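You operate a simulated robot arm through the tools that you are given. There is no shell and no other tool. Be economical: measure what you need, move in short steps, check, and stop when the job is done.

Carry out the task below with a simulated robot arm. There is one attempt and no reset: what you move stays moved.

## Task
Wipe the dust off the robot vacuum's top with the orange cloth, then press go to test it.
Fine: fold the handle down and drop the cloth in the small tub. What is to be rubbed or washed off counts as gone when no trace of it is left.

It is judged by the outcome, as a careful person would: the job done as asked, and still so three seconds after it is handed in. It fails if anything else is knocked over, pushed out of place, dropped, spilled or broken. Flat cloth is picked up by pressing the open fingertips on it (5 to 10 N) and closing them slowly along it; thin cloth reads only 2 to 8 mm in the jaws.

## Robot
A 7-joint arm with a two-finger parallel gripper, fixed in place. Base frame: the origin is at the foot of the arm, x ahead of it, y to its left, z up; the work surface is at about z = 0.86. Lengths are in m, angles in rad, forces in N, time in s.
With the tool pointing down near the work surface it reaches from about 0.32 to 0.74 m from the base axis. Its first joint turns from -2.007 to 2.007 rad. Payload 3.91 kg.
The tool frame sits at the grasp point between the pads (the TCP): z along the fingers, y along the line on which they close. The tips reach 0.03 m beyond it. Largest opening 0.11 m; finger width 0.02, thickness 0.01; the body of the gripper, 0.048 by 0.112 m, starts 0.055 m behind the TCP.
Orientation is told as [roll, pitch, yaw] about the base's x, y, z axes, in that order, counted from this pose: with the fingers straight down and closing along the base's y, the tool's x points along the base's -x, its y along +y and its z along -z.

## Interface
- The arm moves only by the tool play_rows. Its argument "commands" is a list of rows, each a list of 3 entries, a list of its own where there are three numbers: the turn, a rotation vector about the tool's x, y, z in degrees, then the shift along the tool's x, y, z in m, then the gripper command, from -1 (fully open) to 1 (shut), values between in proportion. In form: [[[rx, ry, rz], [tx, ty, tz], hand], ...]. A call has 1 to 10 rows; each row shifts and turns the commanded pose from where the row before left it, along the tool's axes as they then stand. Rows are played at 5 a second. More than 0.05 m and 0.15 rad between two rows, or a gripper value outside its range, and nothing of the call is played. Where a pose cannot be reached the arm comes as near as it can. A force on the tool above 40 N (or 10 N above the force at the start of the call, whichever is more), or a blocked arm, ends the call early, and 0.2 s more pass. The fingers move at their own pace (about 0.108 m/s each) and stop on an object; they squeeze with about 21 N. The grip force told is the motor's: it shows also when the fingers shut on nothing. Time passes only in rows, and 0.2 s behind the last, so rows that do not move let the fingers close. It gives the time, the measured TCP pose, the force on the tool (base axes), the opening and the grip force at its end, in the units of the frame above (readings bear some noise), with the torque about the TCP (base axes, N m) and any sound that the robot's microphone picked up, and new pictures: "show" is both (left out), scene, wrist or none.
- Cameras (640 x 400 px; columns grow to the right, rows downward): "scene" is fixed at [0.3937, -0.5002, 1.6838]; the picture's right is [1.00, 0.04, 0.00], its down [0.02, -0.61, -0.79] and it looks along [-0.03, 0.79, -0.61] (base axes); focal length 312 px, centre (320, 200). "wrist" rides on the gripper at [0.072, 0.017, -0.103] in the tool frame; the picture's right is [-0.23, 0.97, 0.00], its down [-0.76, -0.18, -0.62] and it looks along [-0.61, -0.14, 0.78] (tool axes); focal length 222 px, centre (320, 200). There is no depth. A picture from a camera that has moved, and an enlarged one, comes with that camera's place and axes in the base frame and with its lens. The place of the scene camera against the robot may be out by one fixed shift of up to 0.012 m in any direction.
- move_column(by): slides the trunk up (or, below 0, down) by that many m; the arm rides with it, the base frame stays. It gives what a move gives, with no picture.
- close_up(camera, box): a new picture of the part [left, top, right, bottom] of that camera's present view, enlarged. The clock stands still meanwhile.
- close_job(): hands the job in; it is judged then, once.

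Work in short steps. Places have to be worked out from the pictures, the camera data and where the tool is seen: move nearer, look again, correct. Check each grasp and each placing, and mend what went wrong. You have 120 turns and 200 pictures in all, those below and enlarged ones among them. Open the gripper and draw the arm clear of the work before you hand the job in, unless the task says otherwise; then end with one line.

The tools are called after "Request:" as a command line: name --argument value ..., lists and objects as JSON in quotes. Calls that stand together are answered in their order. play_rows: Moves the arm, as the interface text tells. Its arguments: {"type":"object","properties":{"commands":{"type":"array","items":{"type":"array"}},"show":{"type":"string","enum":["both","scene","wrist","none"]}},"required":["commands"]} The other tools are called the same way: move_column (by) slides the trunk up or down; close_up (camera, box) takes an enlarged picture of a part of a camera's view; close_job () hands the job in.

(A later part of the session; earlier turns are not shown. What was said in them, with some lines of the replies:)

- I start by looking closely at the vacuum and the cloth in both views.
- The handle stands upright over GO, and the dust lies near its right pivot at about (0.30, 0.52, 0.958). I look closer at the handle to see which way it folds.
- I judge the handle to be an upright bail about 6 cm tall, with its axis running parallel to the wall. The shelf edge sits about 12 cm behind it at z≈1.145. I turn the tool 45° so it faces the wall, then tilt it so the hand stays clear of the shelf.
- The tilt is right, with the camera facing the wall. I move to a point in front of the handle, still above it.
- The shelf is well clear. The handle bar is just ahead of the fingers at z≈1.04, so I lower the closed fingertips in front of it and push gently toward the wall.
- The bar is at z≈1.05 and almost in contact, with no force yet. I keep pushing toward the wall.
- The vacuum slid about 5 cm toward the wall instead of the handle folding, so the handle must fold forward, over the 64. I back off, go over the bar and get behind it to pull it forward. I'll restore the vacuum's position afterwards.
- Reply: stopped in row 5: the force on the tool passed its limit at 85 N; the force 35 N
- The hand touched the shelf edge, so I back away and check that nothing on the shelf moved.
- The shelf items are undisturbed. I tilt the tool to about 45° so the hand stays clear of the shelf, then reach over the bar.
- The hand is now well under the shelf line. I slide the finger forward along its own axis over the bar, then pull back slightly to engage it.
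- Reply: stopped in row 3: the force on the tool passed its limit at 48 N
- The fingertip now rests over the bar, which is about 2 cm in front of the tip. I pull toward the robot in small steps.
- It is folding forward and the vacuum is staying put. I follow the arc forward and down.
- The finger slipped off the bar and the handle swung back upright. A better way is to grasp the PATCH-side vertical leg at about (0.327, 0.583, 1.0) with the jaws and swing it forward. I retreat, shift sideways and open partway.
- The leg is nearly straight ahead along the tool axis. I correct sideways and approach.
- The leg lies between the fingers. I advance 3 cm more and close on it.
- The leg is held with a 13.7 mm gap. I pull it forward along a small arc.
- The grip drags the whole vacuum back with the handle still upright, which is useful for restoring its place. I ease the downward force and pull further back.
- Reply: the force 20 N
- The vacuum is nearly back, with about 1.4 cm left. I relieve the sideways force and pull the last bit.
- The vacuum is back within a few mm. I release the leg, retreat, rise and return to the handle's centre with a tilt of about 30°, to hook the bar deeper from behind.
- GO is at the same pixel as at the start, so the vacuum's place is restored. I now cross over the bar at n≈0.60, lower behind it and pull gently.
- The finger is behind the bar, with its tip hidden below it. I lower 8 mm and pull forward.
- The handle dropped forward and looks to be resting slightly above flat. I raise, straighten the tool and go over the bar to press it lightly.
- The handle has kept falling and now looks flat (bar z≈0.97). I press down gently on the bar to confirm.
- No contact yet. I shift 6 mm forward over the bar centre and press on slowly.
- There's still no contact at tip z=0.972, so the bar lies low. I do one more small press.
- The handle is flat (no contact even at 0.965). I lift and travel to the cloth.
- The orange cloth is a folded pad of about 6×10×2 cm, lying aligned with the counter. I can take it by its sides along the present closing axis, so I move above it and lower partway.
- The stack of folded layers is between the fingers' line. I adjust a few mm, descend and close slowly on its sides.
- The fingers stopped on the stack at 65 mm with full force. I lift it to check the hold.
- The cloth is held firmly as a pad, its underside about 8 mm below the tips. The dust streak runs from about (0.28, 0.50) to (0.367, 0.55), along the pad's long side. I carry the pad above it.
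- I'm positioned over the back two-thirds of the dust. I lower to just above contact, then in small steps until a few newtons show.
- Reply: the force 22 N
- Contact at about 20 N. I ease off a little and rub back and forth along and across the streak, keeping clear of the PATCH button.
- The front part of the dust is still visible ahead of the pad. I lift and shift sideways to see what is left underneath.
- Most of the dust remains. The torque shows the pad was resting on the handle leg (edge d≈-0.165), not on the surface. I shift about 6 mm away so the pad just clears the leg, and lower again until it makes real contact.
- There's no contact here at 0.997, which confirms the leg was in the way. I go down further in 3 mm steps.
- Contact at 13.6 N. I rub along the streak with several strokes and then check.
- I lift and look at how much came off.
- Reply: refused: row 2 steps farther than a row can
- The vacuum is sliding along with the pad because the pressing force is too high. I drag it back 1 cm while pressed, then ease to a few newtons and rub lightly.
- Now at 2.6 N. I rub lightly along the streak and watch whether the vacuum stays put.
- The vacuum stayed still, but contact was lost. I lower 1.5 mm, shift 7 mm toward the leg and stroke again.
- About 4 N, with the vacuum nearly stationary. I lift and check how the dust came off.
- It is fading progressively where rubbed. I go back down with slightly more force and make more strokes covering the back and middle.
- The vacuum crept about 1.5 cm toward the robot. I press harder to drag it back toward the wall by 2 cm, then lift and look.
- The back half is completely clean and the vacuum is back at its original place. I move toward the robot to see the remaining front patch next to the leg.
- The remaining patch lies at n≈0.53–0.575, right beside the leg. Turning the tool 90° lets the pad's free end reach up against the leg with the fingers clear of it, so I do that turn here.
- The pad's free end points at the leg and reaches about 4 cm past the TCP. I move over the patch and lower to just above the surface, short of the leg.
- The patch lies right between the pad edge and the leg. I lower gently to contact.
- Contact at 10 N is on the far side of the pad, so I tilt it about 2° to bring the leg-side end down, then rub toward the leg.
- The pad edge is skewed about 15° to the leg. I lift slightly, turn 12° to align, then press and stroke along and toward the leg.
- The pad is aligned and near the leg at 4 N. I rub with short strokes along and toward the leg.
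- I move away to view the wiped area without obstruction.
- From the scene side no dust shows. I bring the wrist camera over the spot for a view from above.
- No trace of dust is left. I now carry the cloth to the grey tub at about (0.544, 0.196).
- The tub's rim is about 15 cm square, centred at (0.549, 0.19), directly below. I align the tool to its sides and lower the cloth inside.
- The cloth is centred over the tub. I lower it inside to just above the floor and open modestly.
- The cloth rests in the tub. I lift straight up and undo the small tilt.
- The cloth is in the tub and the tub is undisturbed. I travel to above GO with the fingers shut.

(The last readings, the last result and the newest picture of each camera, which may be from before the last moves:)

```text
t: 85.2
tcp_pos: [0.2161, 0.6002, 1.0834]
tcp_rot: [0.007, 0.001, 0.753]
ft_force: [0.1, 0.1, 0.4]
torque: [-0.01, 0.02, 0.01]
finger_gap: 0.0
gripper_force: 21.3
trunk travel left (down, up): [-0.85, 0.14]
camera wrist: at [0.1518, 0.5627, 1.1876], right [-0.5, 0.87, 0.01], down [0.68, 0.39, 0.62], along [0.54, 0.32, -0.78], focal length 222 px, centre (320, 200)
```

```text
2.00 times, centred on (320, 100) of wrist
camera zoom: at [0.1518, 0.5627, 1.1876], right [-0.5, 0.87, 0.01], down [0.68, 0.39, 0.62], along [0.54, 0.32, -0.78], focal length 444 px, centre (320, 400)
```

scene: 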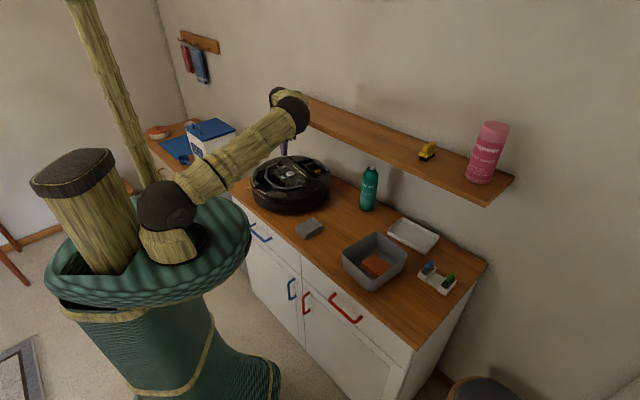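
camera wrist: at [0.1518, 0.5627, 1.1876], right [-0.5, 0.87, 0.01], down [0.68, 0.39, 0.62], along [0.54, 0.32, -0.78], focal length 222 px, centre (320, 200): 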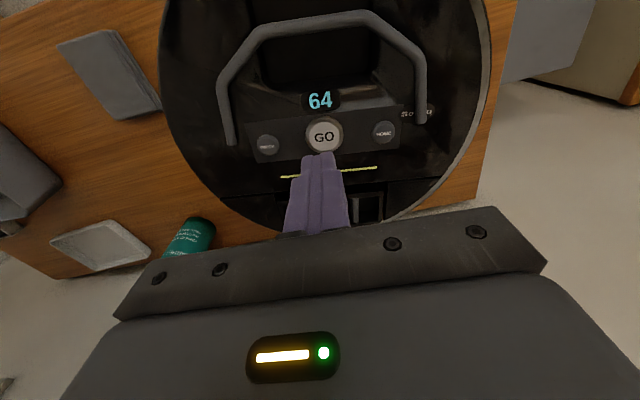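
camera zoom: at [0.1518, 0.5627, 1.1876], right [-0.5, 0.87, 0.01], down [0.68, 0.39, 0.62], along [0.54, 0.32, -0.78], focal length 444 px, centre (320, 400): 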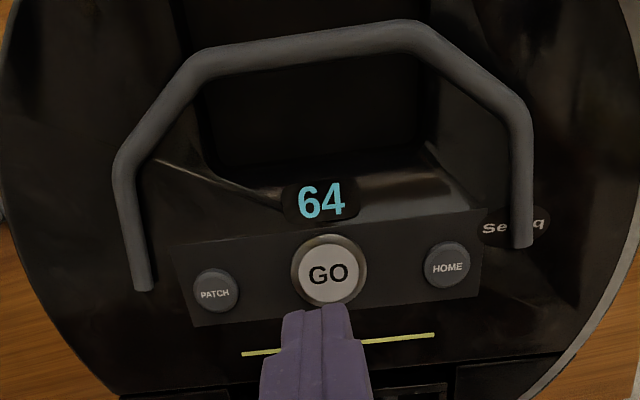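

The top is clean and the handle lies flat. GO is at about (0.229, 0.616), so I centre on it and descend in steps.

Request:
play_rows --commands '[[[0, 0, 0], [-0.02, 0.0023, 0], 1], [[0, 0, 0], [0, 0, 0.04], 1], [[0, 0, 0], [0, 0, 0.03], 1], [[0, 0, 0], [0, 0, 0.006], 1], [[0, 0, 0], [0, 0, 0], 1]]'

Request:
close_up --camera "scene" --box '[250, 142, 346, 202]'

```text
t: 86.5
tcp_pos: [0.2304, 0.6156, 1.0065]
tcp_rot: [0.008, -0.001, 0.751]
ft_force: [0.3, 0.4, 0.3]
torque: [0.01, 0.02, -0.01]
finger_gap: 0.0
gripper_force: 21.4
trunk travel left (down, up): [-0.85, 0.14]
camera wrist: at [0.1676, 0.5786, 1.1108], right [-0.5, 0.87, 0.01], down [0.68, 0.39, 0.62], along [0.54, 0.32, -0.78], focal length 222 px, centre (320, 200)
```

scene: 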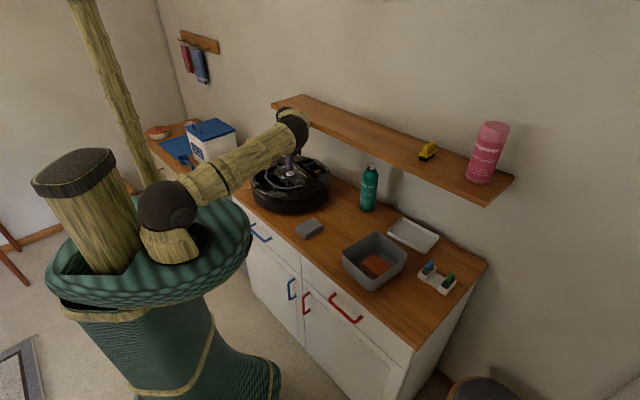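
wrist: 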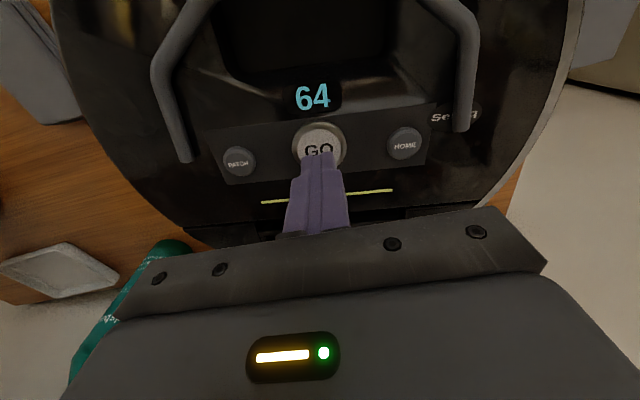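

```text
6.67 times, centred on (298, 172) of scene
camera zoom: at [0.3937, -0.5002, 1.6838], right [1.0, 0.04, 0.0], down [0.02, -0.61, -0.79], along [-0.03, 0.79, -0.61], focal length 2082 px, centre (467, 387)
```

zoom: 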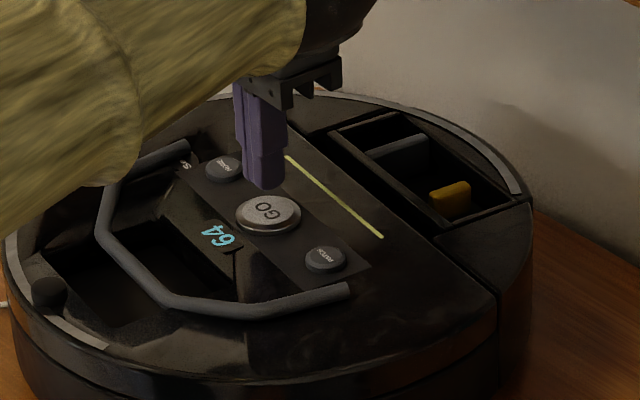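

The tip is centred above GO. I press down in small steps and watch the force and sound.

Request:
play_rows --commands '[[[0, 0, 0], [0, 0, 0.006], 1], [[0, 0, 0], [0, 0, 0.005], 1], [[0, 0, 0], [0, 0, 0.003], 1], [[0, 0, 0], [0, 0, 0], 1]]' --show "wrist"

```text
t: 87.5
tcp_pos: [0.2283, 0.6156, 0.9932]
tcp_rot: [0.007, 0.001, 0.752]
ft_force: [0.7, -0.3, 0.3]
torque: [0.0, -0.01, 0.02]
finger_gap: 0.0
gripper_force: 20.8
trunk travel left (down, up): [-0.85, 0.14]
camera wrist: at [0.165, 0.579, 1.0976], right [-0.5, 0.87, 0.01], down [0.68, 0.39, 0.62], along [0.54, 0.32, -0.78], focal length 222 px, centre (320, 200)
```

wrist: 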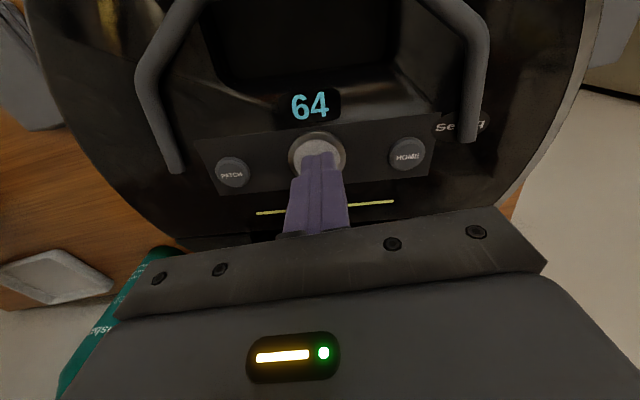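

The tip is centred on the button with no contact yet. I continue down.

Request:
play_rows --commands '[[[0, 0, 0], [0, 0, 0.003], 1], [[0, 0, 0], [0, 0, 0.002], 1], [[0, 0, 0], [0, 0, 0.002], 1], [[0, 0, 0], [0, 0, 0], 1]]' --show "wrist"

```text
t: 88.5
tcp_pos: [0.2288, 0.6152, 0.9857]
tcp_rot: [0.008, 0.0, 0.754]
ft_force: [0.4, -0.9, 0.3]
torque: [-0.02, 0.01, -0.01]
finger_gap: 0.0001
gripper_force: 21.0
trunk travel left (down, up): [-0.85, 0.14]
camera wrist: at [0.1654, 0.5787, 1.0901], right [-0.5, 0.87, 0.01], down [0.68, 0.39, 0.62], along [0.54, 0.32, -0.78], focal length 222 px, centre (320, 200)
```

wrist: 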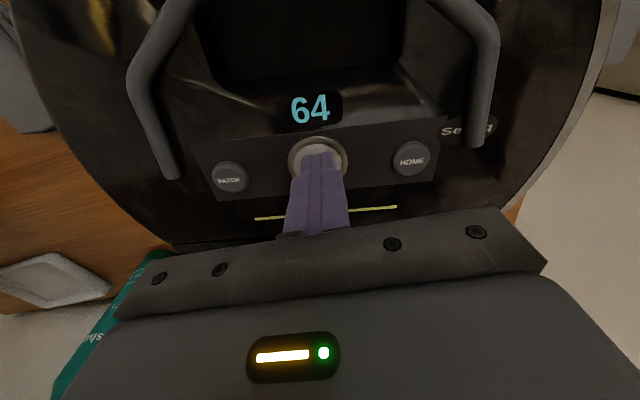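

Request:
play_rows --commands '[[[0, 0, 0], [0, 0, 0.002], 1], [[0, 0, 0], [0, 0, 0.002], 1], [[0, 0, 0], [0, 0, 0], 1]]' --show "wrist"

```text
t: 89.2
tcp_pos: [0.229, 0.6159, 0.9814]
tcp_rot: [0.01, -0.001, 0.752]
ft_force: [0.8, 0.4, 5.7]
torque: [-0.01, -0.02, -0.02]
finger_gap: 0.0
gripper_force: 20.8
trunk travel left (down, up): [-0.85, 0.14]
heard: click
camera wrist: at [0.1653, 0.5786, 1.0867], right [-0.5, 0.87, 0.01], down [0.68, 0.39, 0.62], along [0.54, 0.32, -0.78], focal length 222 px, centre (320, 200)
```

wrist: 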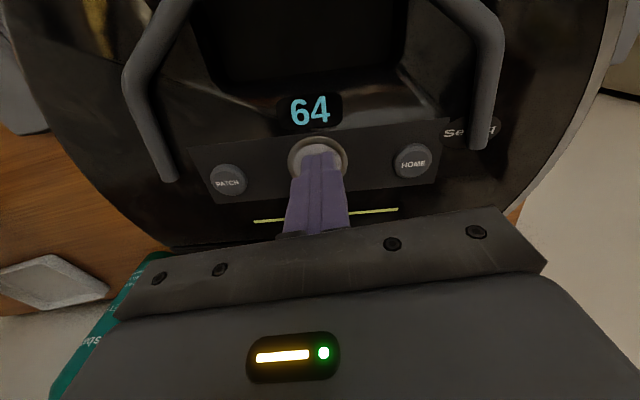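

A click was heard at 5.7 N. I release straight up and see what the vacuum shows.

Request:
play_rows --commands '[[[0, 0, 0], [0, 0, -0.02], 1], [[0, 0, 0], [0, 0, -0.04], 1], [[0, 0, 0], [0, 0, -0.04], 1], [[0, 0, 0], [0.04, 0, 0], 1], [[0, 0, 0], [0.04, 0, 0], 1], [[0, 0, 0], [0, 0, 0], 1]]'

Request:
close_up --camera "scene" --box '[230, 130, 390, 230]'

```text
t: 90.7
tcp_pos: [0.171, 0.5612, 1.0836]
tcp_rot: [0.006, -0.001, 0.751]
ft_force: [0.5, 0.1, -0.6]
torque: [-0.03, 0.01, 0.02]
finger_gap: 0.0001
gripper_force: 21.1
trunk travel left (down, up): [-0.85, 0.14]
camera wrist: at [0.1081, 0.5231, 1.187], right [-0.5, 0.87, 0.01], down [0.68, 0.39, 0.62], along [0.54, 0.32, -0.78], focal length 222 px, centre (320, 200)
```

scene: 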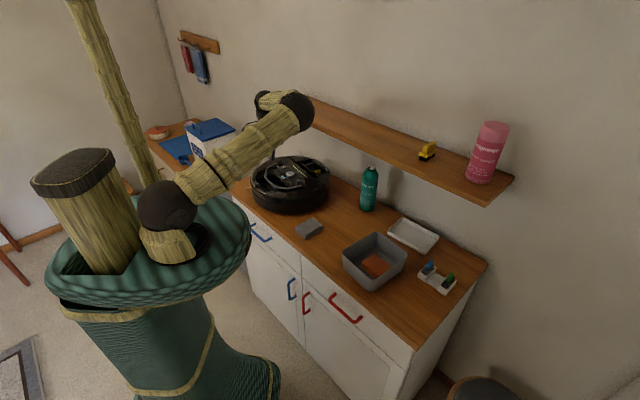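
wrist: 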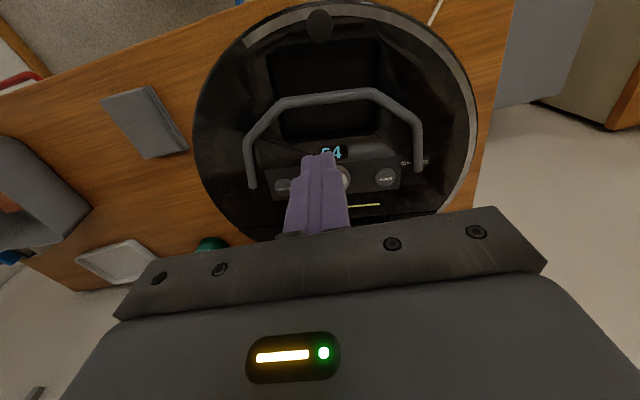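

```text
4.00 times, centred on (310, 180) of scene
camera zoom: at [0.3937, -0.5002, 1.6838], right [1.0, 0.04, 0.0], down [0.02, -0.61, -0.79], along [-0.03, 0.79, -0.61], focal length 1249 px, centre (360, 280)
```

zoom: 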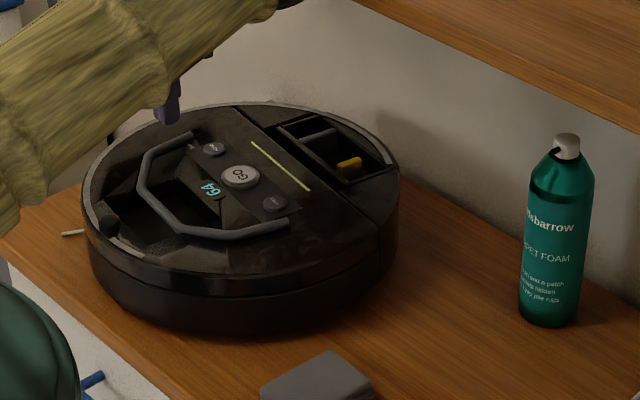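

GO clicked and nothing was disturbed. I retreat clear, open the gripper and inspect everything a last time.

Request:
play_rows --commands '[[[0, 0, 0], [0, 0, -0.04], 1], [[0, 0, 0], [0, 0, -0.04], 0], [[0, 0, 0], [0.04, 0, -0.02], -1], [[0, 0, 0], [0.04, 0, -0.02], -1], [[0, 0, 0], [0.03, 0, 0], -1], [[0, 0, 0], [0, 0, 0], -1]]'

Request:
close_up --camera "scene" --box '[250, 142, 346, 202]'

Request:
close_up --camera "wrist" --box '[200, 0, 520, 200]'

Request:
close_up --camera "scene" --box '[230, 130, 430, 255]'

```text
t: 92.0
tcp_pos: [0.0917, 0.4852, 1.2018]
tcp_rot: [0.007, -0.001, 0.755]
ft_force: [-0.4, -0.4, -0.5]
torque: [0.01, -0.01, 0.0]
finger_gap: 0.1102
gripper_force: 0.1
trunk travel left (down, up): [-0.85, 0.14]
camera wrist: at [0.0272, 0.4477, 1.306], right [-0.5, 0.87, 0.01], down [0.68, 0.39, 0.62], along [0.54, 0.32, -0.78], focal length 222 px, centre (320, 200)
```

scene: 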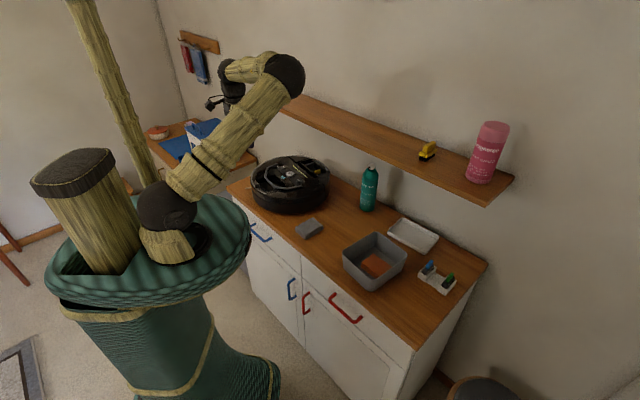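
wrist: 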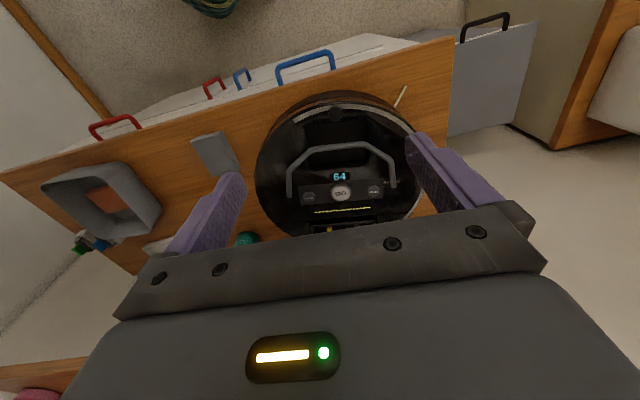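

```text
6.67 times, centred on (298, 172) of scene
camera zoom: at [0.3937, -0.5002, 1.6838], right [1.0, 0.04, 0.0], down [0.02, -0.61, -0.79], along [-0.03, 0.79, -0.61], focal length 2082 px, centre (467, 387)
```

zoom: 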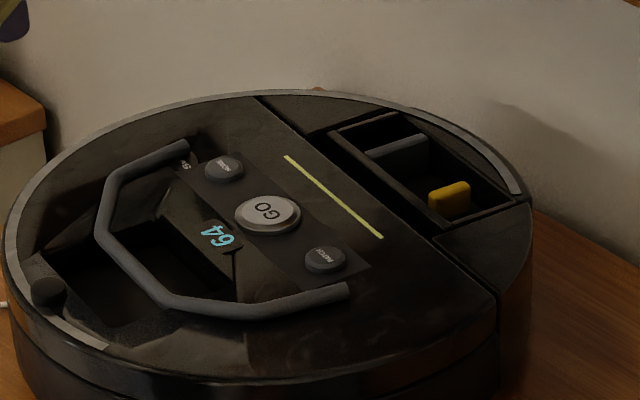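

```text
2.00 times, centred on (360, 100) of wrist
camera zoom: at [0.0272, 0.4477, 1.306], right [-0.5, 0.87, 0.01], down [0.68, 0.39, 0.62], along [0.54, 0.32, -0.78], focal length 444 px, centre (240, 400)
```

zoom: 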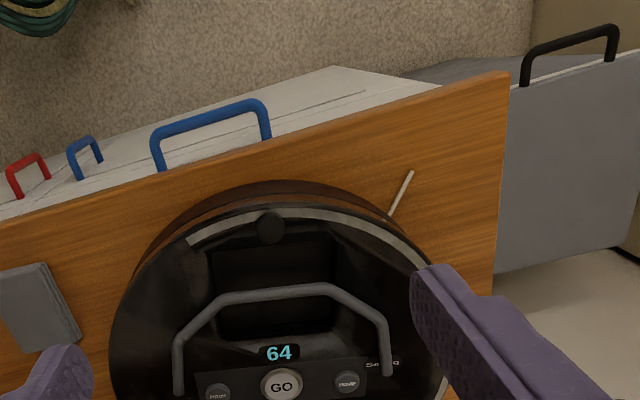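

```text
3.20 times, centred on (330, 192) of scene
camera zoom: at [0.3937, -0.5002, 1.6838], right [1.0, 0.04, 0.0], down [0.02, -0.61, -0.79], along [-0.03, 0.79, -0.61], focal length 999 px, centre (288, 224)
```

zoom: 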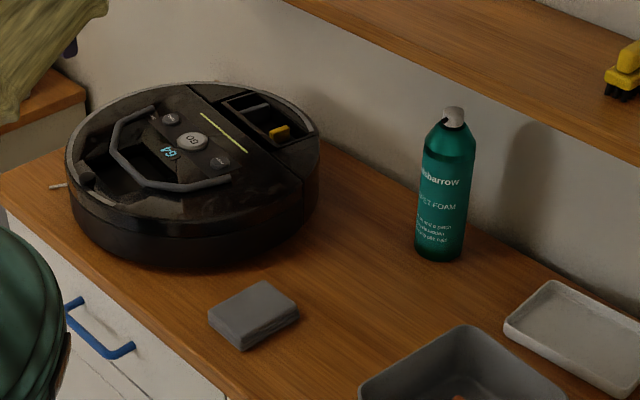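

Everything checks out: the top is clean, the handle is flat, the cloth is in the tub, GO clicked, and the vacuum is within millimetres of where it started. The arm is clear with the gripper open, so I hand in.

Request:
close_job

```text
The job is handed in.
```

I wiped the vacuum's top clean, folded the handle down, dropped the orange cloth in the grey tub and pressed GO. GO clicked, but I saw no change on the display and heard no motor; along the way the vacuum got pushed about 7 cm and I dragged it back to within about 5 mm, and the hand bumped the shelf edge without moving anything on it.
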